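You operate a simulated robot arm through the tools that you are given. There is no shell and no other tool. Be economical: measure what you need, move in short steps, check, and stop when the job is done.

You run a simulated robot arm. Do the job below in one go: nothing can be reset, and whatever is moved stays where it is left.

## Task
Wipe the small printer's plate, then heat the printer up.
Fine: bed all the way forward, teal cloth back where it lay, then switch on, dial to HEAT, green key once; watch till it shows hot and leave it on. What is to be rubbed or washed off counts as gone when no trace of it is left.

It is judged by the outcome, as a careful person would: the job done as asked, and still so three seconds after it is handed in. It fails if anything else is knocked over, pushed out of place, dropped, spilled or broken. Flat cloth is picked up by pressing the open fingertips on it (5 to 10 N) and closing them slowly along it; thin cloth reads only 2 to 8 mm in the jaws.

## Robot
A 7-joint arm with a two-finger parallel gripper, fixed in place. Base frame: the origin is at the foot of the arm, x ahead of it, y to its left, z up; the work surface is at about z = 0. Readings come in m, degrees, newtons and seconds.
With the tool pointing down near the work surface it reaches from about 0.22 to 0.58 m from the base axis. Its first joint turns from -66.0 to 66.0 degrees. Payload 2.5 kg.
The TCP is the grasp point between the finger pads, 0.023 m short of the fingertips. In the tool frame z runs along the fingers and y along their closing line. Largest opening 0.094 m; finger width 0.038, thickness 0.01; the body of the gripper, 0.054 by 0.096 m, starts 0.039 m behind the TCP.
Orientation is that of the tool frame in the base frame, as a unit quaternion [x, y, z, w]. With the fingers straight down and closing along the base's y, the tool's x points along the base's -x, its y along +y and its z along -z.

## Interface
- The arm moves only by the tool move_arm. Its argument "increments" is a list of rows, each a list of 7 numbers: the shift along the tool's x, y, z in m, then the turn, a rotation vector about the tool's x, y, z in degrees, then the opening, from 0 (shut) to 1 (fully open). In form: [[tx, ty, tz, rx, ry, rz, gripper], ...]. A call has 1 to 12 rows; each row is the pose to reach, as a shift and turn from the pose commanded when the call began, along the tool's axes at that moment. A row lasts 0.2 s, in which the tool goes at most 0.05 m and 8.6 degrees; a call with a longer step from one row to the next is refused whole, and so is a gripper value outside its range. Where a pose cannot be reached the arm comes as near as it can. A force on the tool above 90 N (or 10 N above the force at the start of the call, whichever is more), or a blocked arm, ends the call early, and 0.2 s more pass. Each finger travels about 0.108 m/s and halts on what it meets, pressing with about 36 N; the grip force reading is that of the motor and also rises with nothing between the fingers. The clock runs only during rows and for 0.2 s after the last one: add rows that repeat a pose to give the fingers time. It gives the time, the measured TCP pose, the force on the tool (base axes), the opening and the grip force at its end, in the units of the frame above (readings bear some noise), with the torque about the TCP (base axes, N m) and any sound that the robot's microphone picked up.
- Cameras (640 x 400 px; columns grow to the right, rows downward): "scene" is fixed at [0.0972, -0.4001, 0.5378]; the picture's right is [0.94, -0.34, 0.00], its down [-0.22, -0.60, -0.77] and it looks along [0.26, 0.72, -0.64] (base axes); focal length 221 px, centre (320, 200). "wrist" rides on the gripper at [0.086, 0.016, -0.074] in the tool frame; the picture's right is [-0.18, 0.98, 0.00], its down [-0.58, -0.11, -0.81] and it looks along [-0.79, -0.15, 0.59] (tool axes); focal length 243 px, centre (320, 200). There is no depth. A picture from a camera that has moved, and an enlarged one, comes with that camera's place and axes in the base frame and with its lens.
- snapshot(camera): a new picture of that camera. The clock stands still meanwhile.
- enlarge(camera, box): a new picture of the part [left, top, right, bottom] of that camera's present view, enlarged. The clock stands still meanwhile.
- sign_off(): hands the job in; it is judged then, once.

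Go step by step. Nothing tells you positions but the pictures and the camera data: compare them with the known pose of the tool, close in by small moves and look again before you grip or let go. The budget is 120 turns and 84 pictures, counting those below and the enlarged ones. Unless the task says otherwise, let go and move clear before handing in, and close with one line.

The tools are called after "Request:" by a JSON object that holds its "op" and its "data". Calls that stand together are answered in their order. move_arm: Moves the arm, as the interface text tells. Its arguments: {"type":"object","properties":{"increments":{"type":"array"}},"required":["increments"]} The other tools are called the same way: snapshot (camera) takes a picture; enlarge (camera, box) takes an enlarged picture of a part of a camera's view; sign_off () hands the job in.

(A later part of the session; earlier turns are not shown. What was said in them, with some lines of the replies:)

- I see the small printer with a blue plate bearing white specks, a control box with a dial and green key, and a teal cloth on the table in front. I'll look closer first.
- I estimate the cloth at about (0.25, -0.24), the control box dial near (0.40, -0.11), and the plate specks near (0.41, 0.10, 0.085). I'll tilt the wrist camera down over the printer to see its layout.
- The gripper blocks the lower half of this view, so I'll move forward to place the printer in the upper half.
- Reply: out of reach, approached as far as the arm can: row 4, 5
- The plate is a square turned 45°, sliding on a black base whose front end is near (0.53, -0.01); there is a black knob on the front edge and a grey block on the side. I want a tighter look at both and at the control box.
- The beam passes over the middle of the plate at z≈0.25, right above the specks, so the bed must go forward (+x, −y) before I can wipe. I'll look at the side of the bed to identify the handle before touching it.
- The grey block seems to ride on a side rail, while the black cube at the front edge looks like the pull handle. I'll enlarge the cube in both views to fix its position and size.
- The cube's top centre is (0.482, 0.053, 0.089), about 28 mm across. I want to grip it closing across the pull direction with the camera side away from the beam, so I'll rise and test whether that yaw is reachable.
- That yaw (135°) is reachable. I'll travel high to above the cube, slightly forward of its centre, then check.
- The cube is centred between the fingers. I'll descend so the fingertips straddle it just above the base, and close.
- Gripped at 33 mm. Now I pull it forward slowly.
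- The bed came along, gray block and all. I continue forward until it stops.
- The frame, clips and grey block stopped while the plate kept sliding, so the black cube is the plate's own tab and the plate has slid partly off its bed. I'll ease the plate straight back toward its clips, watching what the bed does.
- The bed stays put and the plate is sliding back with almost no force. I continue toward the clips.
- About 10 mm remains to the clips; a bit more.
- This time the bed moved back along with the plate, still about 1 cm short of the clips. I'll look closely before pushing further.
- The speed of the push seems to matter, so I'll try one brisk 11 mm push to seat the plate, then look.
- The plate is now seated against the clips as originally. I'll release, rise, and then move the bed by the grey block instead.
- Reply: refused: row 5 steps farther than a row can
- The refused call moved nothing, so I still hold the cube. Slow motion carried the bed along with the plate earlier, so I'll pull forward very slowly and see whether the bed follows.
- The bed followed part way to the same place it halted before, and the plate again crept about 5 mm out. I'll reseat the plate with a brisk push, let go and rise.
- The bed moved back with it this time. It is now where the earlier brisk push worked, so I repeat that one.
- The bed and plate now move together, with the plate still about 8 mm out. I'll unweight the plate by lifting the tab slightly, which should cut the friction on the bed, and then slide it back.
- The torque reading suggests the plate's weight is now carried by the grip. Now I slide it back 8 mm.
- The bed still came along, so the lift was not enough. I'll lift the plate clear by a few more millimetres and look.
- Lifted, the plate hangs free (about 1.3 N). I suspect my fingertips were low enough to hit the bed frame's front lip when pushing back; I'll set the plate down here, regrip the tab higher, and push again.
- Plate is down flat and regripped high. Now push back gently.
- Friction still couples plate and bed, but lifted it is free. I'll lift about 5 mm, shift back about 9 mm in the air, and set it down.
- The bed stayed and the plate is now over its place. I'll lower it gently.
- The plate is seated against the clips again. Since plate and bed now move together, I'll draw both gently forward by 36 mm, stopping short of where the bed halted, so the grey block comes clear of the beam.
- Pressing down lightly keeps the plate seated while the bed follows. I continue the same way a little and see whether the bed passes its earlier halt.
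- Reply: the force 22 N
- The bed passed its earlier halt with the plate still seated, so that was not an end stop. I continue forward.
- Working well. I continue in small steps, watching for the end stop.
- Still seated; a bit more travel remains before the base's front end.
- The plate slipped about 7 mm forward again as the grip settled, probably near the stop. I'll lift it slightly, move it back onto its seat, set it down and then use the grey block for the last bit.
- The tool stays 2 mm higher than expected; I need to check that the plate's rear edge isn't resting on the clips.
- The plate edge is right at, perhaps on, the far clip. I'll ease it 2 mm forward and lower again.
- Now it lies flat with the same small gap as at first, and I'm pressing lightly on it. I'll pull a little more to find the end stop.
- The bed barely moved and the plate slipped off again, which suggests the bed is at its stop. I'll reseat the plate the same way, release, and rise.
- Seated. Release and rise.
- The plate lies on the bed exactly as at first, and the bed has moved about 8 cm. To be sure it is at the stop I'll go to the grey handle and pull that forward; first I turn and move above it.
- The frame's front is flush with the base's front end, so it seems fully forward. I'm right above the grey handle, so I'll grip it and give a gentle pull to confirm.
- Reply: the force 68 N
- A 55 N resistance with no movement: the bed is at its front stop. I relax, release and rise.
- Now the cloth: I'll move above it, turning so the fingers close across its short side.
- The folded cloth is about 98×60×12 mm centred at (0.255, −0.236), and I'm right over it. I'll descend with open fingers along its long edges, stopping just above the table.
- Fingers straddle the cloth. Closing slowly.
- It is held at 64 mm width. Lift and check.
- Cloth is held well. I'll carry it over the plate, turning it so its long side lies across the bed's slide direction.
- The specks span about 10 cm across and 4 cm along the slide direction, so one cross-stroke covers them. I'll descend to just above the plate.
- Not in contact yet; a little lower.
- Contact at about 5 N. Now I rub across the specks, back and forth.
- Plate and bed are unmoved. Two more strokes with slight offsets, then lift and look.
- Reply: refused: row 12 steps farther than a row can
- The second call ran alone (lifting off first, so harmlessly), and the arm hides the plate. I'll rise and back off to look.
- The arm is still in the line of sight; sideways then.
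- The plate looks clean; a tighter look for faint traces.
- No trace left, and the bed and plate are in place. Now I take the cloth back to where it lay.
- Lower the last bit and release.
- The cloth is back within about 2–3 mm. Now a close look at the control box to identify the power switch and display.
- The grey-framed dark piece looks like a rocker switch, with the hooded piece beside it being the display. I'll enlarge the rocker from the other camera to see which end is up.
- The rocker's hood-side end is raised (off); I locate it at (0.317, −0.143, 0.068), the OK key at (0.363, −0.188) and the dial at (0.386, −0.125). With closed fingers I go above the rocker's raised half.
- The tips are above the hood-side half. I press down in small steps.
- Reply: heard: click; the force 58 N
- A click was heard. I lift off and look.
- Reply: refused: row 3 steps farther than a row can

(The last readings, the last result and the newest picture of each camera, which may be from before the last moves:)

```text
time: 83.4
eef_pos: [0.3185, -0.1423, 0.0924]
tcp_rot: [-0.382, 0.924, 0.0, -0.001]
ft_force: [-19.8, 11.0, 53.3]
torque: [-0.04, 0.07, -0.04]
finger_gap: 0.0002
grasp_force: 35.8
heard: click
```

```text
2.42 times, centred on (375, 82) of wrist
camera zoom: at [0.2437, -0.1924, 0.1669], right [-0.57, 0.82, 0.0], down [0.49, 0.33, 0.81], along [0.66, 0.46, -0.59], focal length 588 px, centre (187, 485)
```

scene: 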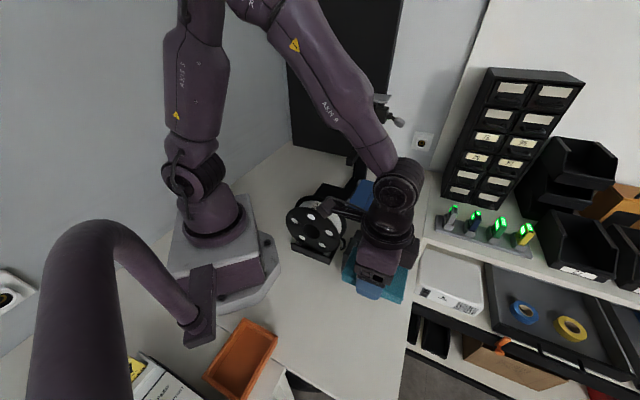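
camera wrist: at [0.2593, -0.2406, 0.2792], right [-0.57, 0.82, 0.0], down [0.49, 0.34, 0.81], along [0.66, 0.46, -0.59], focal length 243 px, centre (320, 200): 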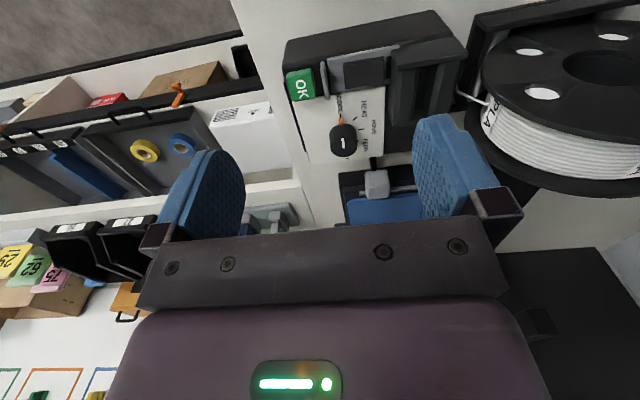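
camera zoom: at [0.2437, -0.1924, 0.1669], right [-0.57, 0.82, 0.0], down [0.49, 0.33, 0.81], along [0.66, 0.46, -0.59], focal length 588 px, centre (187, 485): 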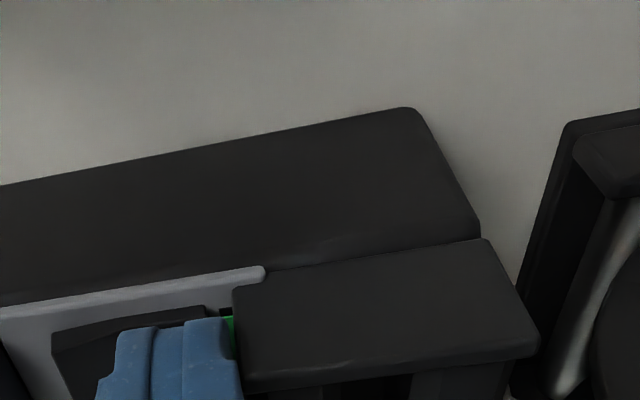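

A green light now shows beside the rocker: it's on. I'll rise and move above the dial with fingers partly open.

Request:
{"op": "move_arm", "data": {"increments": [[0, 0, -0.02, 0, 0, 0, 0], [0, 0, -0.06, 0, 0, 0, 0.3], [-0.03, -0.017, -0.06, 0, 0, 0, 0.64], [-0.0615, -0.0346, -0.06, 0, 0, 0, 0.64], [-0.0615, -0.0346, -0.06, 0, 0, 0, 0.64]]}}

Request:
{"op": "snapshot", "data": {"camera": "wrist"}}

```text
time: 84.6
eef_pos: [0.3876, -0.1245, 0.1517]
tcp_rot: [-0.383, 0.924, 0.0, 0.0]
ft_force: [-0.4, 0.2, -0.3]
torque: [0.01, 0.04, -0.02]
finger_gap: 0.0604
grasp_force: 0.1
```

```text
14 pictures are left
camera wrist: at [0.3134, -0.1739, 0.2256], right [-0.56, 0.83, 0.0], down [0.49, 0.33, 0.81], along [0.67, 0.46, -0.59], focal length 243 px, centre (320, 200)
```

wrist: 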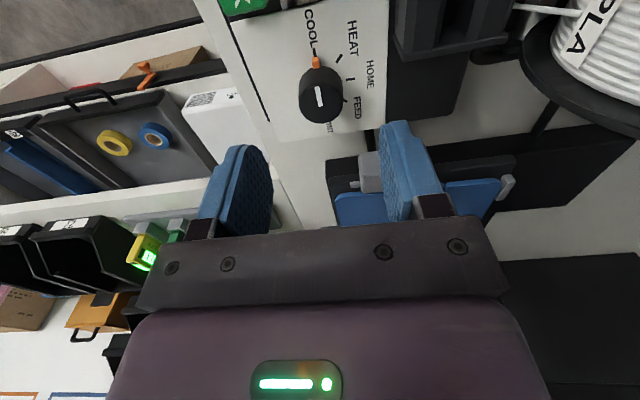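

The dial is centred beneath. I descend so the fingertips straddle it, and close.

Request:
{"op": "move_arm", "data": {"increments": [[0, 0.0016, 0.03, 0, 0, 0, 0.64], [0, 0.0016, 0.055, 0, 0, 0, 0.64], [0, 0.0016, 0.067, 0, 0, 0, 0.64], [0, 0.0016, 0.067, 0, 0, 0, 0.5], [0, 0.0016, 0.067, 0, 0, 0, 0.35], [0, 0.0016, 0.067, 0, 0, 0, 0.25], [0, 0.0016, 0.067, 0, 0, 0, 0.25]]}}

```text
time: 86.2
eef_pos: [0.3863, -0.1238, 0.0836]
tcp_rot: [-0.381, 0.924, -0.001, 0.002]
ft_force: [14.7, -8.8, -14.3]
torque: [0.02, 0.35, -0.01]
finger_gap: 0.0296
grasp_force: 44.8
```

Gripped (30 mm). Turn 45° clockwise to HEAT.

Request:
{"op": "move_arm", "data": {"increments": [[0, 0, 0, 0, 0, 8, 0.25], [0, 0, 0, 0, 0, 16, 0.25], [0, 0, 0, 0, 0, 24, 0.25], [0, 0, 0, 0, 0, 32, 0.25], [0, 0, 0, 0, 0, 39, 0.25], [0, 0, 0, 0, 0, 45, 0.25], [0, 0, 0, 0, 0, 45, 0.25]]}}

```text
time: 87.8
eef_pos: [0.3855, -0.1242, 0.0836]
tcp_rot: [0.001, 1.0, -0.001, 0.003]
ft_force: [25.2, -16.3, -21.1]
torque: [0.47, 0.52, 0.01]
finger_gap: 0.0296
grasp_force: 44.6
```

Release, rise and check the dial.

Request:
{"op": "move_arm", "data": {"increments": [[0, 0, 0, 0, 0, 0, 0.5], [0, 0, 0, 0, 0, 0, 0.64], [0, 0, -0.03, 0, 0, 0, 0.64], [0, 0, -0.07, 0, 0, 0, 0.64], [0.03, 0, -0.1, 0, 0, 0, 0.64], [0.06, 0, -0.13, 0, 0, 0, 0.4], [0.06, 0, -0.13, 0, 0, 0, 0]]}}

Request:
{"op": "enlarge", "data": {"camera": "wrist", "box": [180, 0, 460, 150]}}

```text
time: 89.4
eef_pos: [0.3251, -0.123, 0.2148]
tcp_rot: [0.001, 1.0, 0.0, 0.0]
ft_force: [0.2, -0.8, -0.6]
torque: [0.02, -0.01, 0.02]
finger_gap: 0.0003
grasp_force: 35.9
```

```text
2.29 times, centred on (320, 75) of wrist
camera zoom: at [0.237, -0.1067, 0.2889], right [0.19, 0.98, 0.0], down [0.58, -0.11, 0.81], along [0.79, -0.15, -0.59], focal length 555 px, centre (320, 486)
```

zoom: 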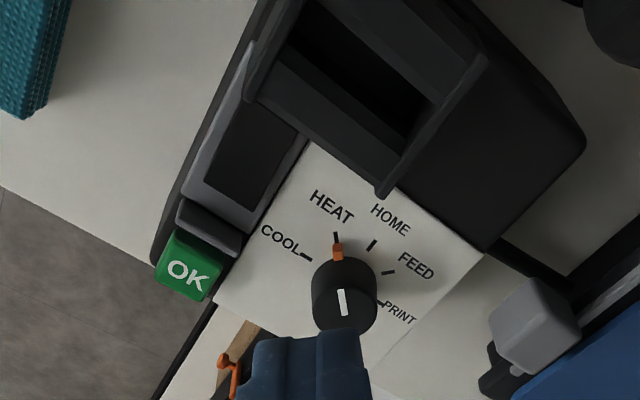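

The dial's orange pointer is at HEAT. Next the green key at (0.364, −0.191): I turn so the closed fingertips are thin alongside the guard, and go above it.

Request:
{"op": "move_arm", "data": {"increments": [[-0.007, -0.012, 0.0, 0, 0, -8, 0], [-0.014, -0.024, 0.01, 0, 0, -16, 0], [-0.021, -0.036, 0.03, 0, 0, -24, 0], [-0.028, -0.048, 0.05, 0, 0, -32, 0], [-0.034, -0.058, 0.07, 0, 0, -40, 0], [-0.039, -0.068, 0.09, 0, 0, -45, 0], [-0.039, -0.068, 0.105, 0, 0, -45, 0], [-0.039, -0.068, 0.105, 0, 0, -45, 0]]}}

Request:
{"op": "enlarge", "data": {"camera": "scene", "box": [345, 230, 415, 290]}}

```text
time: 91.2
eef_pos: [0.3624, -0.1892, 0.1075]
tcp_rot: [-0.383, 0.924, 0.0, 0.0]
ft_force: [0.3, -0.2, -0.4]
torque: [-0.03, -0.01, 0.0]
finger_gap: 0.0001
grasp_force: 36.2
```

```text
6.67 times, centred on (380, 260) of scene
camera zoom: at [0.0972, -0.4001, 0.5378], right [0.94, -0.34, 0.0], down [-0.22, -0.6, -0.77], along [0.26, 0.72, -0.64], focal length 1471 px, centre (-80, -200)
```

zoom: 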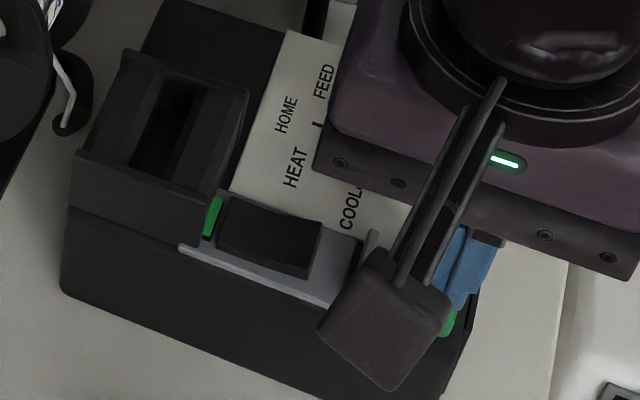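

The display hood and the green lamp by the rocker are visible; the fingertips are above the key. I press down in fine steps until it clicks, once only.

Request:
{"op": "move_arm", "data": {"increments": [[0, -0.001, 0.006, 0, 0, 0, 0], [0, -0.001, 0.012, 0, 0, 0, 0], [0, -0.001, 0.016, 0, 0, 0, 0]]}}

```text
time: 92.0
eef_pos: [0.3645, -0.192, 0.0931]
tcp_rot: [-0.383, 0.924, -0.001, 0.0]
ft_force: [-0.4, 0.9, 2.2]
torque: [-0.01, -0.03, 0.0]
finger_gap: 0.0
grasp_force: 35.9
heard: click
```

A click at light contact: the key was pressed once. I lift straight off and look at the display.

Request:
{"op": "move_arm", "data": {"increments": [[0, -0.001, -0.02, 0, 0, 0, 0], [0, -0.001, -0.06, 0, 0, 0, 0], [0.03, -0.001, -0.09, 0, 0, 0, 0], [0.06, -0.001, -0.115, 0, 0, 0, 0]]}}

Request:
{"op": "enlarge", "data": {"camera": "wrist", "box": [275, 0, 515, 165]}}

```text
time: 93.0
eef_pos: [0.3228, -0.2355, 0.2082]
tcp_rot: [-0.383, 0.924, 0.001, 0.0]
ft_force: [-0.1, -0.8, -0.9]
torque: [-0.06, -0.04, 0.0]
finger_gap: 0.0001
grasp_force: 35.8
```

```text
2.42 times, centred on (395, 82) of wrist
camera zoom: at [0.2494, -0.2849, 0.2819], right [-0.56, 0.83, 0.0], down [0.49, 0.33, 0.81], along [0.67, 0.46, -0.59], focal length 588 px, centre (138, 485)
```

zoom: 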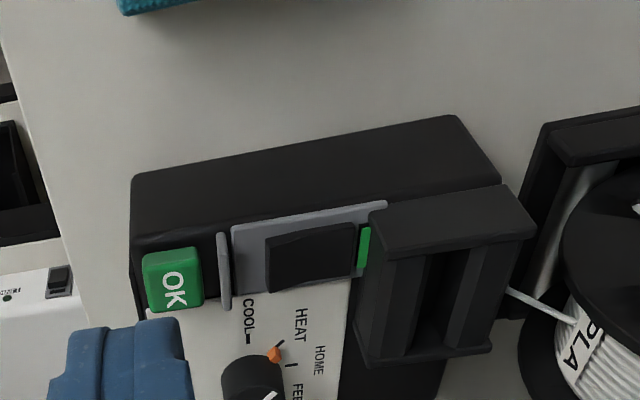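

The display sits in the hood, which I can't read from here. I check it from the scene camera first.

Request:
{"op": "enlarge", "data": {"camera": "scene", "box": [345, 230, 385, 262]}}

```text
12.50 times, centred on (365, 246) of scene
camera zoom: at [0.0973, -0.4001, 0.5378], right [0.94, -0.34, 0.0], down [-0.22, -0.6, -0.77], along [0.26, 0.72, -0.64], focal length 2759 px, centre (-242, -375)
```

zoom: 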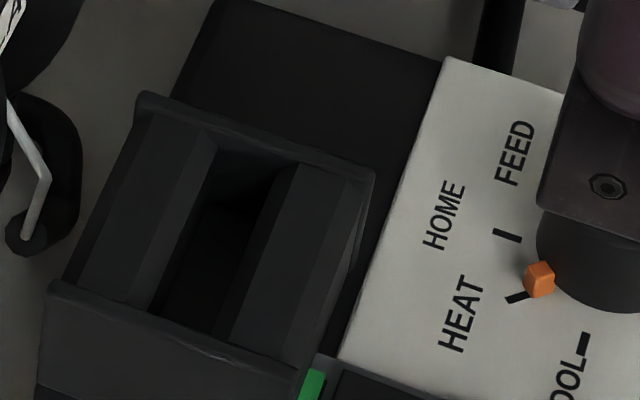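

The display lies at the bottom of the hood's slot, readable only from straight above. I'll bring the wrist camera over it, looking down.

Request:
{"op": "move_arm", "data": {"increments": [[-0.005, 0.005, -0.04, 0, 0, 8, 0], [-0.02, 0.016, -0.062, 0, 0, 16, 0], [-0.04, 0.032, -0.062, 0, 0, 24, 0], [-0.06, 0.048, -0.062, 0, 0, 32, 0], [-0.08, 0.06, -0.062, 0, 0, 40, 0], [-0.0889, 0.0688, -0.062, 0, 0, 45, 0]]}}

Request:
{"op": "move_arm", "data": {"increments": [[0, 0, 0, 0, 8, 0, 0], [0, 0, 0, 0, 16, 0, 0], [0, 0, 0, 0, 24, 0, 0], [0, 0, 0, 0, 30, 0, 0], [0, 0, 0, 0, 30, 0, 0]]}}

Request:
{"op": "snapshot", "data": {"camera": "wrist"}}

```text
time: 94.4
eef_pos: [0.3352, -0.1244, 0.2717]
tcp_rot: [0.002, 1.0, 0.0, 0.001]
ft_force: [0.2, -0.3, 0.1]
torque: [-0.02, 0.01, 0.02]
finger_gap: 0.0
grasp_force: 36.3
```

```text
time: 95.6
eef_pos: [0.3366, -0.1244, 0.2707]
tcp_rot: [0.001, 0.966, 0.0, -0.259]
ft_force: [-1.0, -0.2, 0.9]
torque: [0.01, -0.02, 0.03]
finger_gap: 0.0002
grasp_force: 35.9
```

```text
9 pictures are left
camera wrist: at [0.2981, -0.1072, 0.3773], right [0.16, 0.98, -0.09], down [0.91, -0.11, 0.41], along [0.39, -0.15, -0.91], focal length 243 px, centre (320, 200)
```

wrist: 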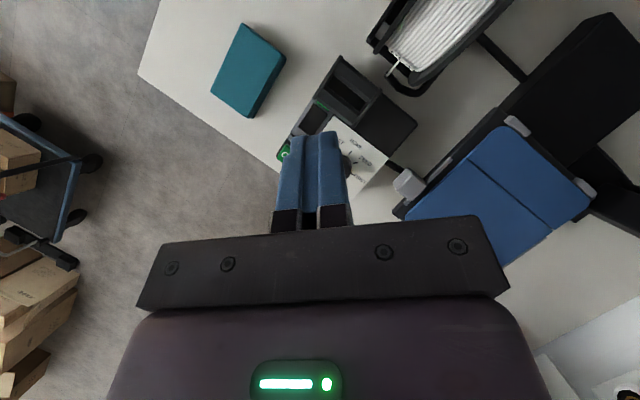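

Request:
{"op": "enlarge", "data": {"camera": "wrist", "box": [320, 60, 384, 124]}}

```text
6.25 times, centred on (352, 92) of wrist
camera zoom: at [0.2981, -0.1072, 0.3773], right [0.16, 0.98, -0.09], down [0.91, -0.11, 0.41], along [0.39, -0.15, -0.91], focal length 1516 px, centre (120, 875)
```

zoom: 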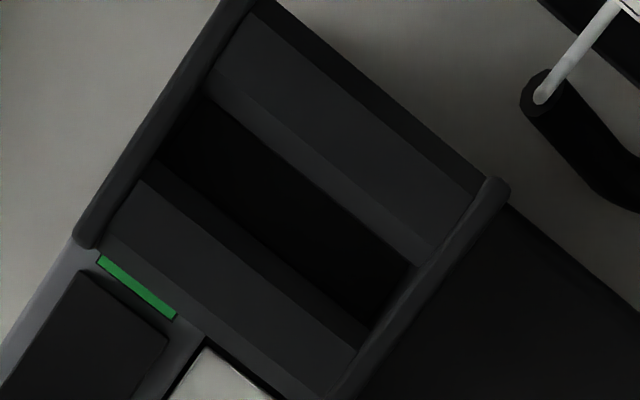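

The labels read upright from the +s side, so the display must be viewed obliquely from there. I'll bring the camera round to that side with the fingers open.

Request:
{"op": "move_arm", "data": {"increments": [[0, 0, 0, 0, -8, 0, 0.3], [0, 0, 0, 0, -16, 0, 0.6], [0, 0, 0, 0, -24, 0, 1], [0, 0, 0, 0, -30, 0, 1]]}}

Request:
{"op": "move_arm", "data": {"increments": [[-0.005, -0.005, 0.005, 0, 0, -8, 1], [-0.01, -0.01, 0.01, 0, 0, -16, 1], [-0.015, -0.015, 0.015, 0, 0, -24, 1], [-0.02, -0.02, 0.02, 0, 0, -32, 1], [-0.025, -0.025, 0.025, 0, 0, -40, 1], [-0.03, -0.03, 0.03, 0, 0, -48, 1], [-0.035, -0.035, 0.035, 0, 0, -56, 1], [-0.04, -0.04, 0.04, 0, 0, -64, 1], [-0.045, -0.045, 0.045, 0, 0, -72, 1], [-0.05, -0.05, 0.05, 0, 0, -80, 1], [-0.0534, -0.0536, 0.06, 0, 0, -88, 1], [-0.0534, -0.0536, 0.065, 0, 0, -96, 1]]}}

Request:
{"op": "move_arm", "data": {"increments": [[0, 0, 0, 0, 0, -8, 1], [0, 0, 0, 0, 0, -16, 1], [0, 0, 0, 0, 0, -24, 1], [0, 0, 0, 0, 0, -32, 1], [0, 0, 0, 0, 0, -39, 1]]}}

Request:
{"op": "snapshot", "data": {"camera": "wrist"}}

```text
time: 96.6
eef_pos: [0.3368, -0.1235, 0.2694]
tcp_rot: [0.0, 1.0, 0.0, 0.001]
ft_force: [-0.4, 0.1, -1.0]
torque: [-0.01, 0.0, 0.02]
finger_gap: 0.0937
grasp_force: 0.1
```

```text
time: 99.2
eef_pos: [0.3895, -0.1791, 0.205]
tcp_rot: [0.744, -0.668, -0.001, -0.001]
ft_force: [-0.6, 0.3, -0.3]
torque: [0.01, 0.02, -0.01]
finger_gap: 0.0938
grasp_force: 0.0
```

```text
time: 100.4
eef_pos: [0.3898, -0.1769, 0.2052]
tcp_rot: [0.924, -0.382, 0.0, -0.001]
ft_force: [0.1, 0.6, 0.4]
torque: [-0.02, 0.01, 0.03]
finger_gap: 0.094
grasp_force: 0.1
```

```text
7 pictures are left
camera wrist: at [0.4388, -0.2494, 0.2786], right [-0.82, -0.57, 0.0], down [-0.33, 0.49, 0.81], along [-0.46, 0.66, -0.59], focal length 243 px, centre (320, 200)
```

wrist: 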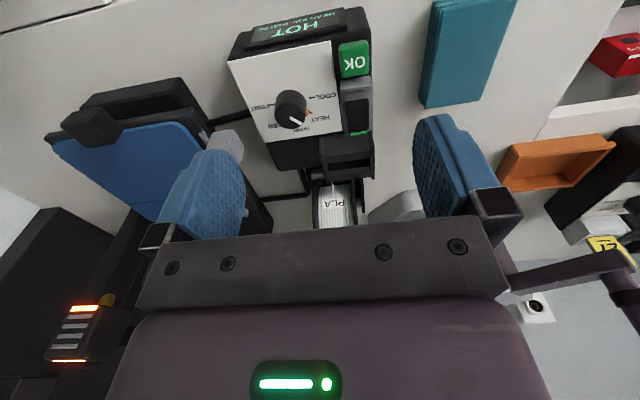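

The front-face display shows HOT. I'll enlarge it to read it all.

Request:
{"op": "enlarge", "data": {"camera": "wrist", "box": [225, 0, 385, 100]}}

Request:
{"op": "enlarge", "data": {"camera": "wrist", "box": [30, 60, 260, 220]}}

Request:
{"op": "snapshot", "data": {"camera": "scene"}}

```text
4.00 times, centred on (305, 50) of wrist
camera zoom: at [0.4388, -0.2494, 0.2786], right [-0.82, -0.57, 0.0], down [-0.33, 0.49, 0.81], along [-0.46, 0.66, -0.59], focal length 970 px, centre (380, 800)
```

zoom: 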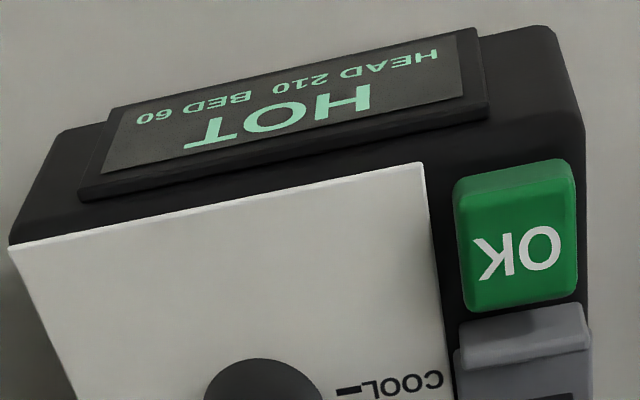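

```text
2.50 times, centred on (145, 140) of wrist
camera zoom: at [0.4388, -0.2494, 0.2786], right [-0.82, -0.57, 0.0], down [-0.33, 0.49, 0.81], along [-0.46, 0.66, -0.59], focal length 606 px, centre (758, 350)
```

zoom: 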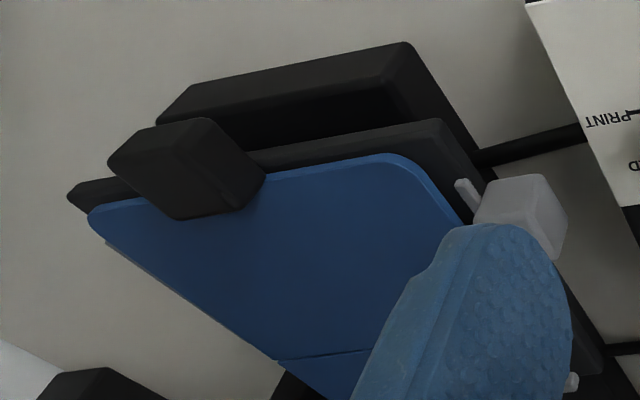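

```text
4 pictures are left
```

scene: 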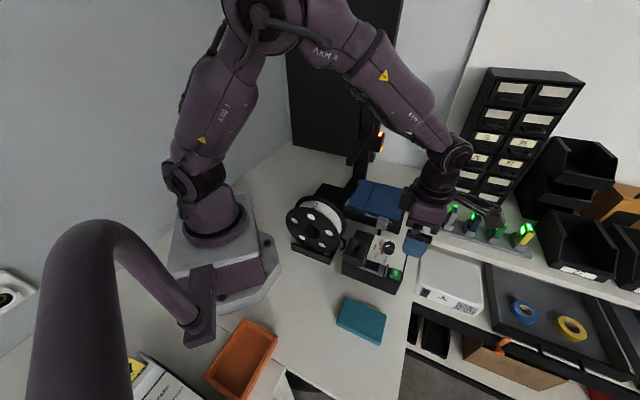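

The display reads "HOT – HEAD 210 BED 60". The bed is fully forward with the plate seated and clean, the cloth is back in its place, and the arm is clear, so I hand in.

Request:
{"op": "sign_off", "data": {}}

```text
The job is handed in.
```

The plate is wiped clean and the printer is on at HEAT, with the display reading HOT (head 210, bed 60). The bed is fully forward. The teal cloth is back to within about 3 mm of where it lay. While I was bringing the bed forward the plate slid partly off it a few times, and I put it back against its clips each time.
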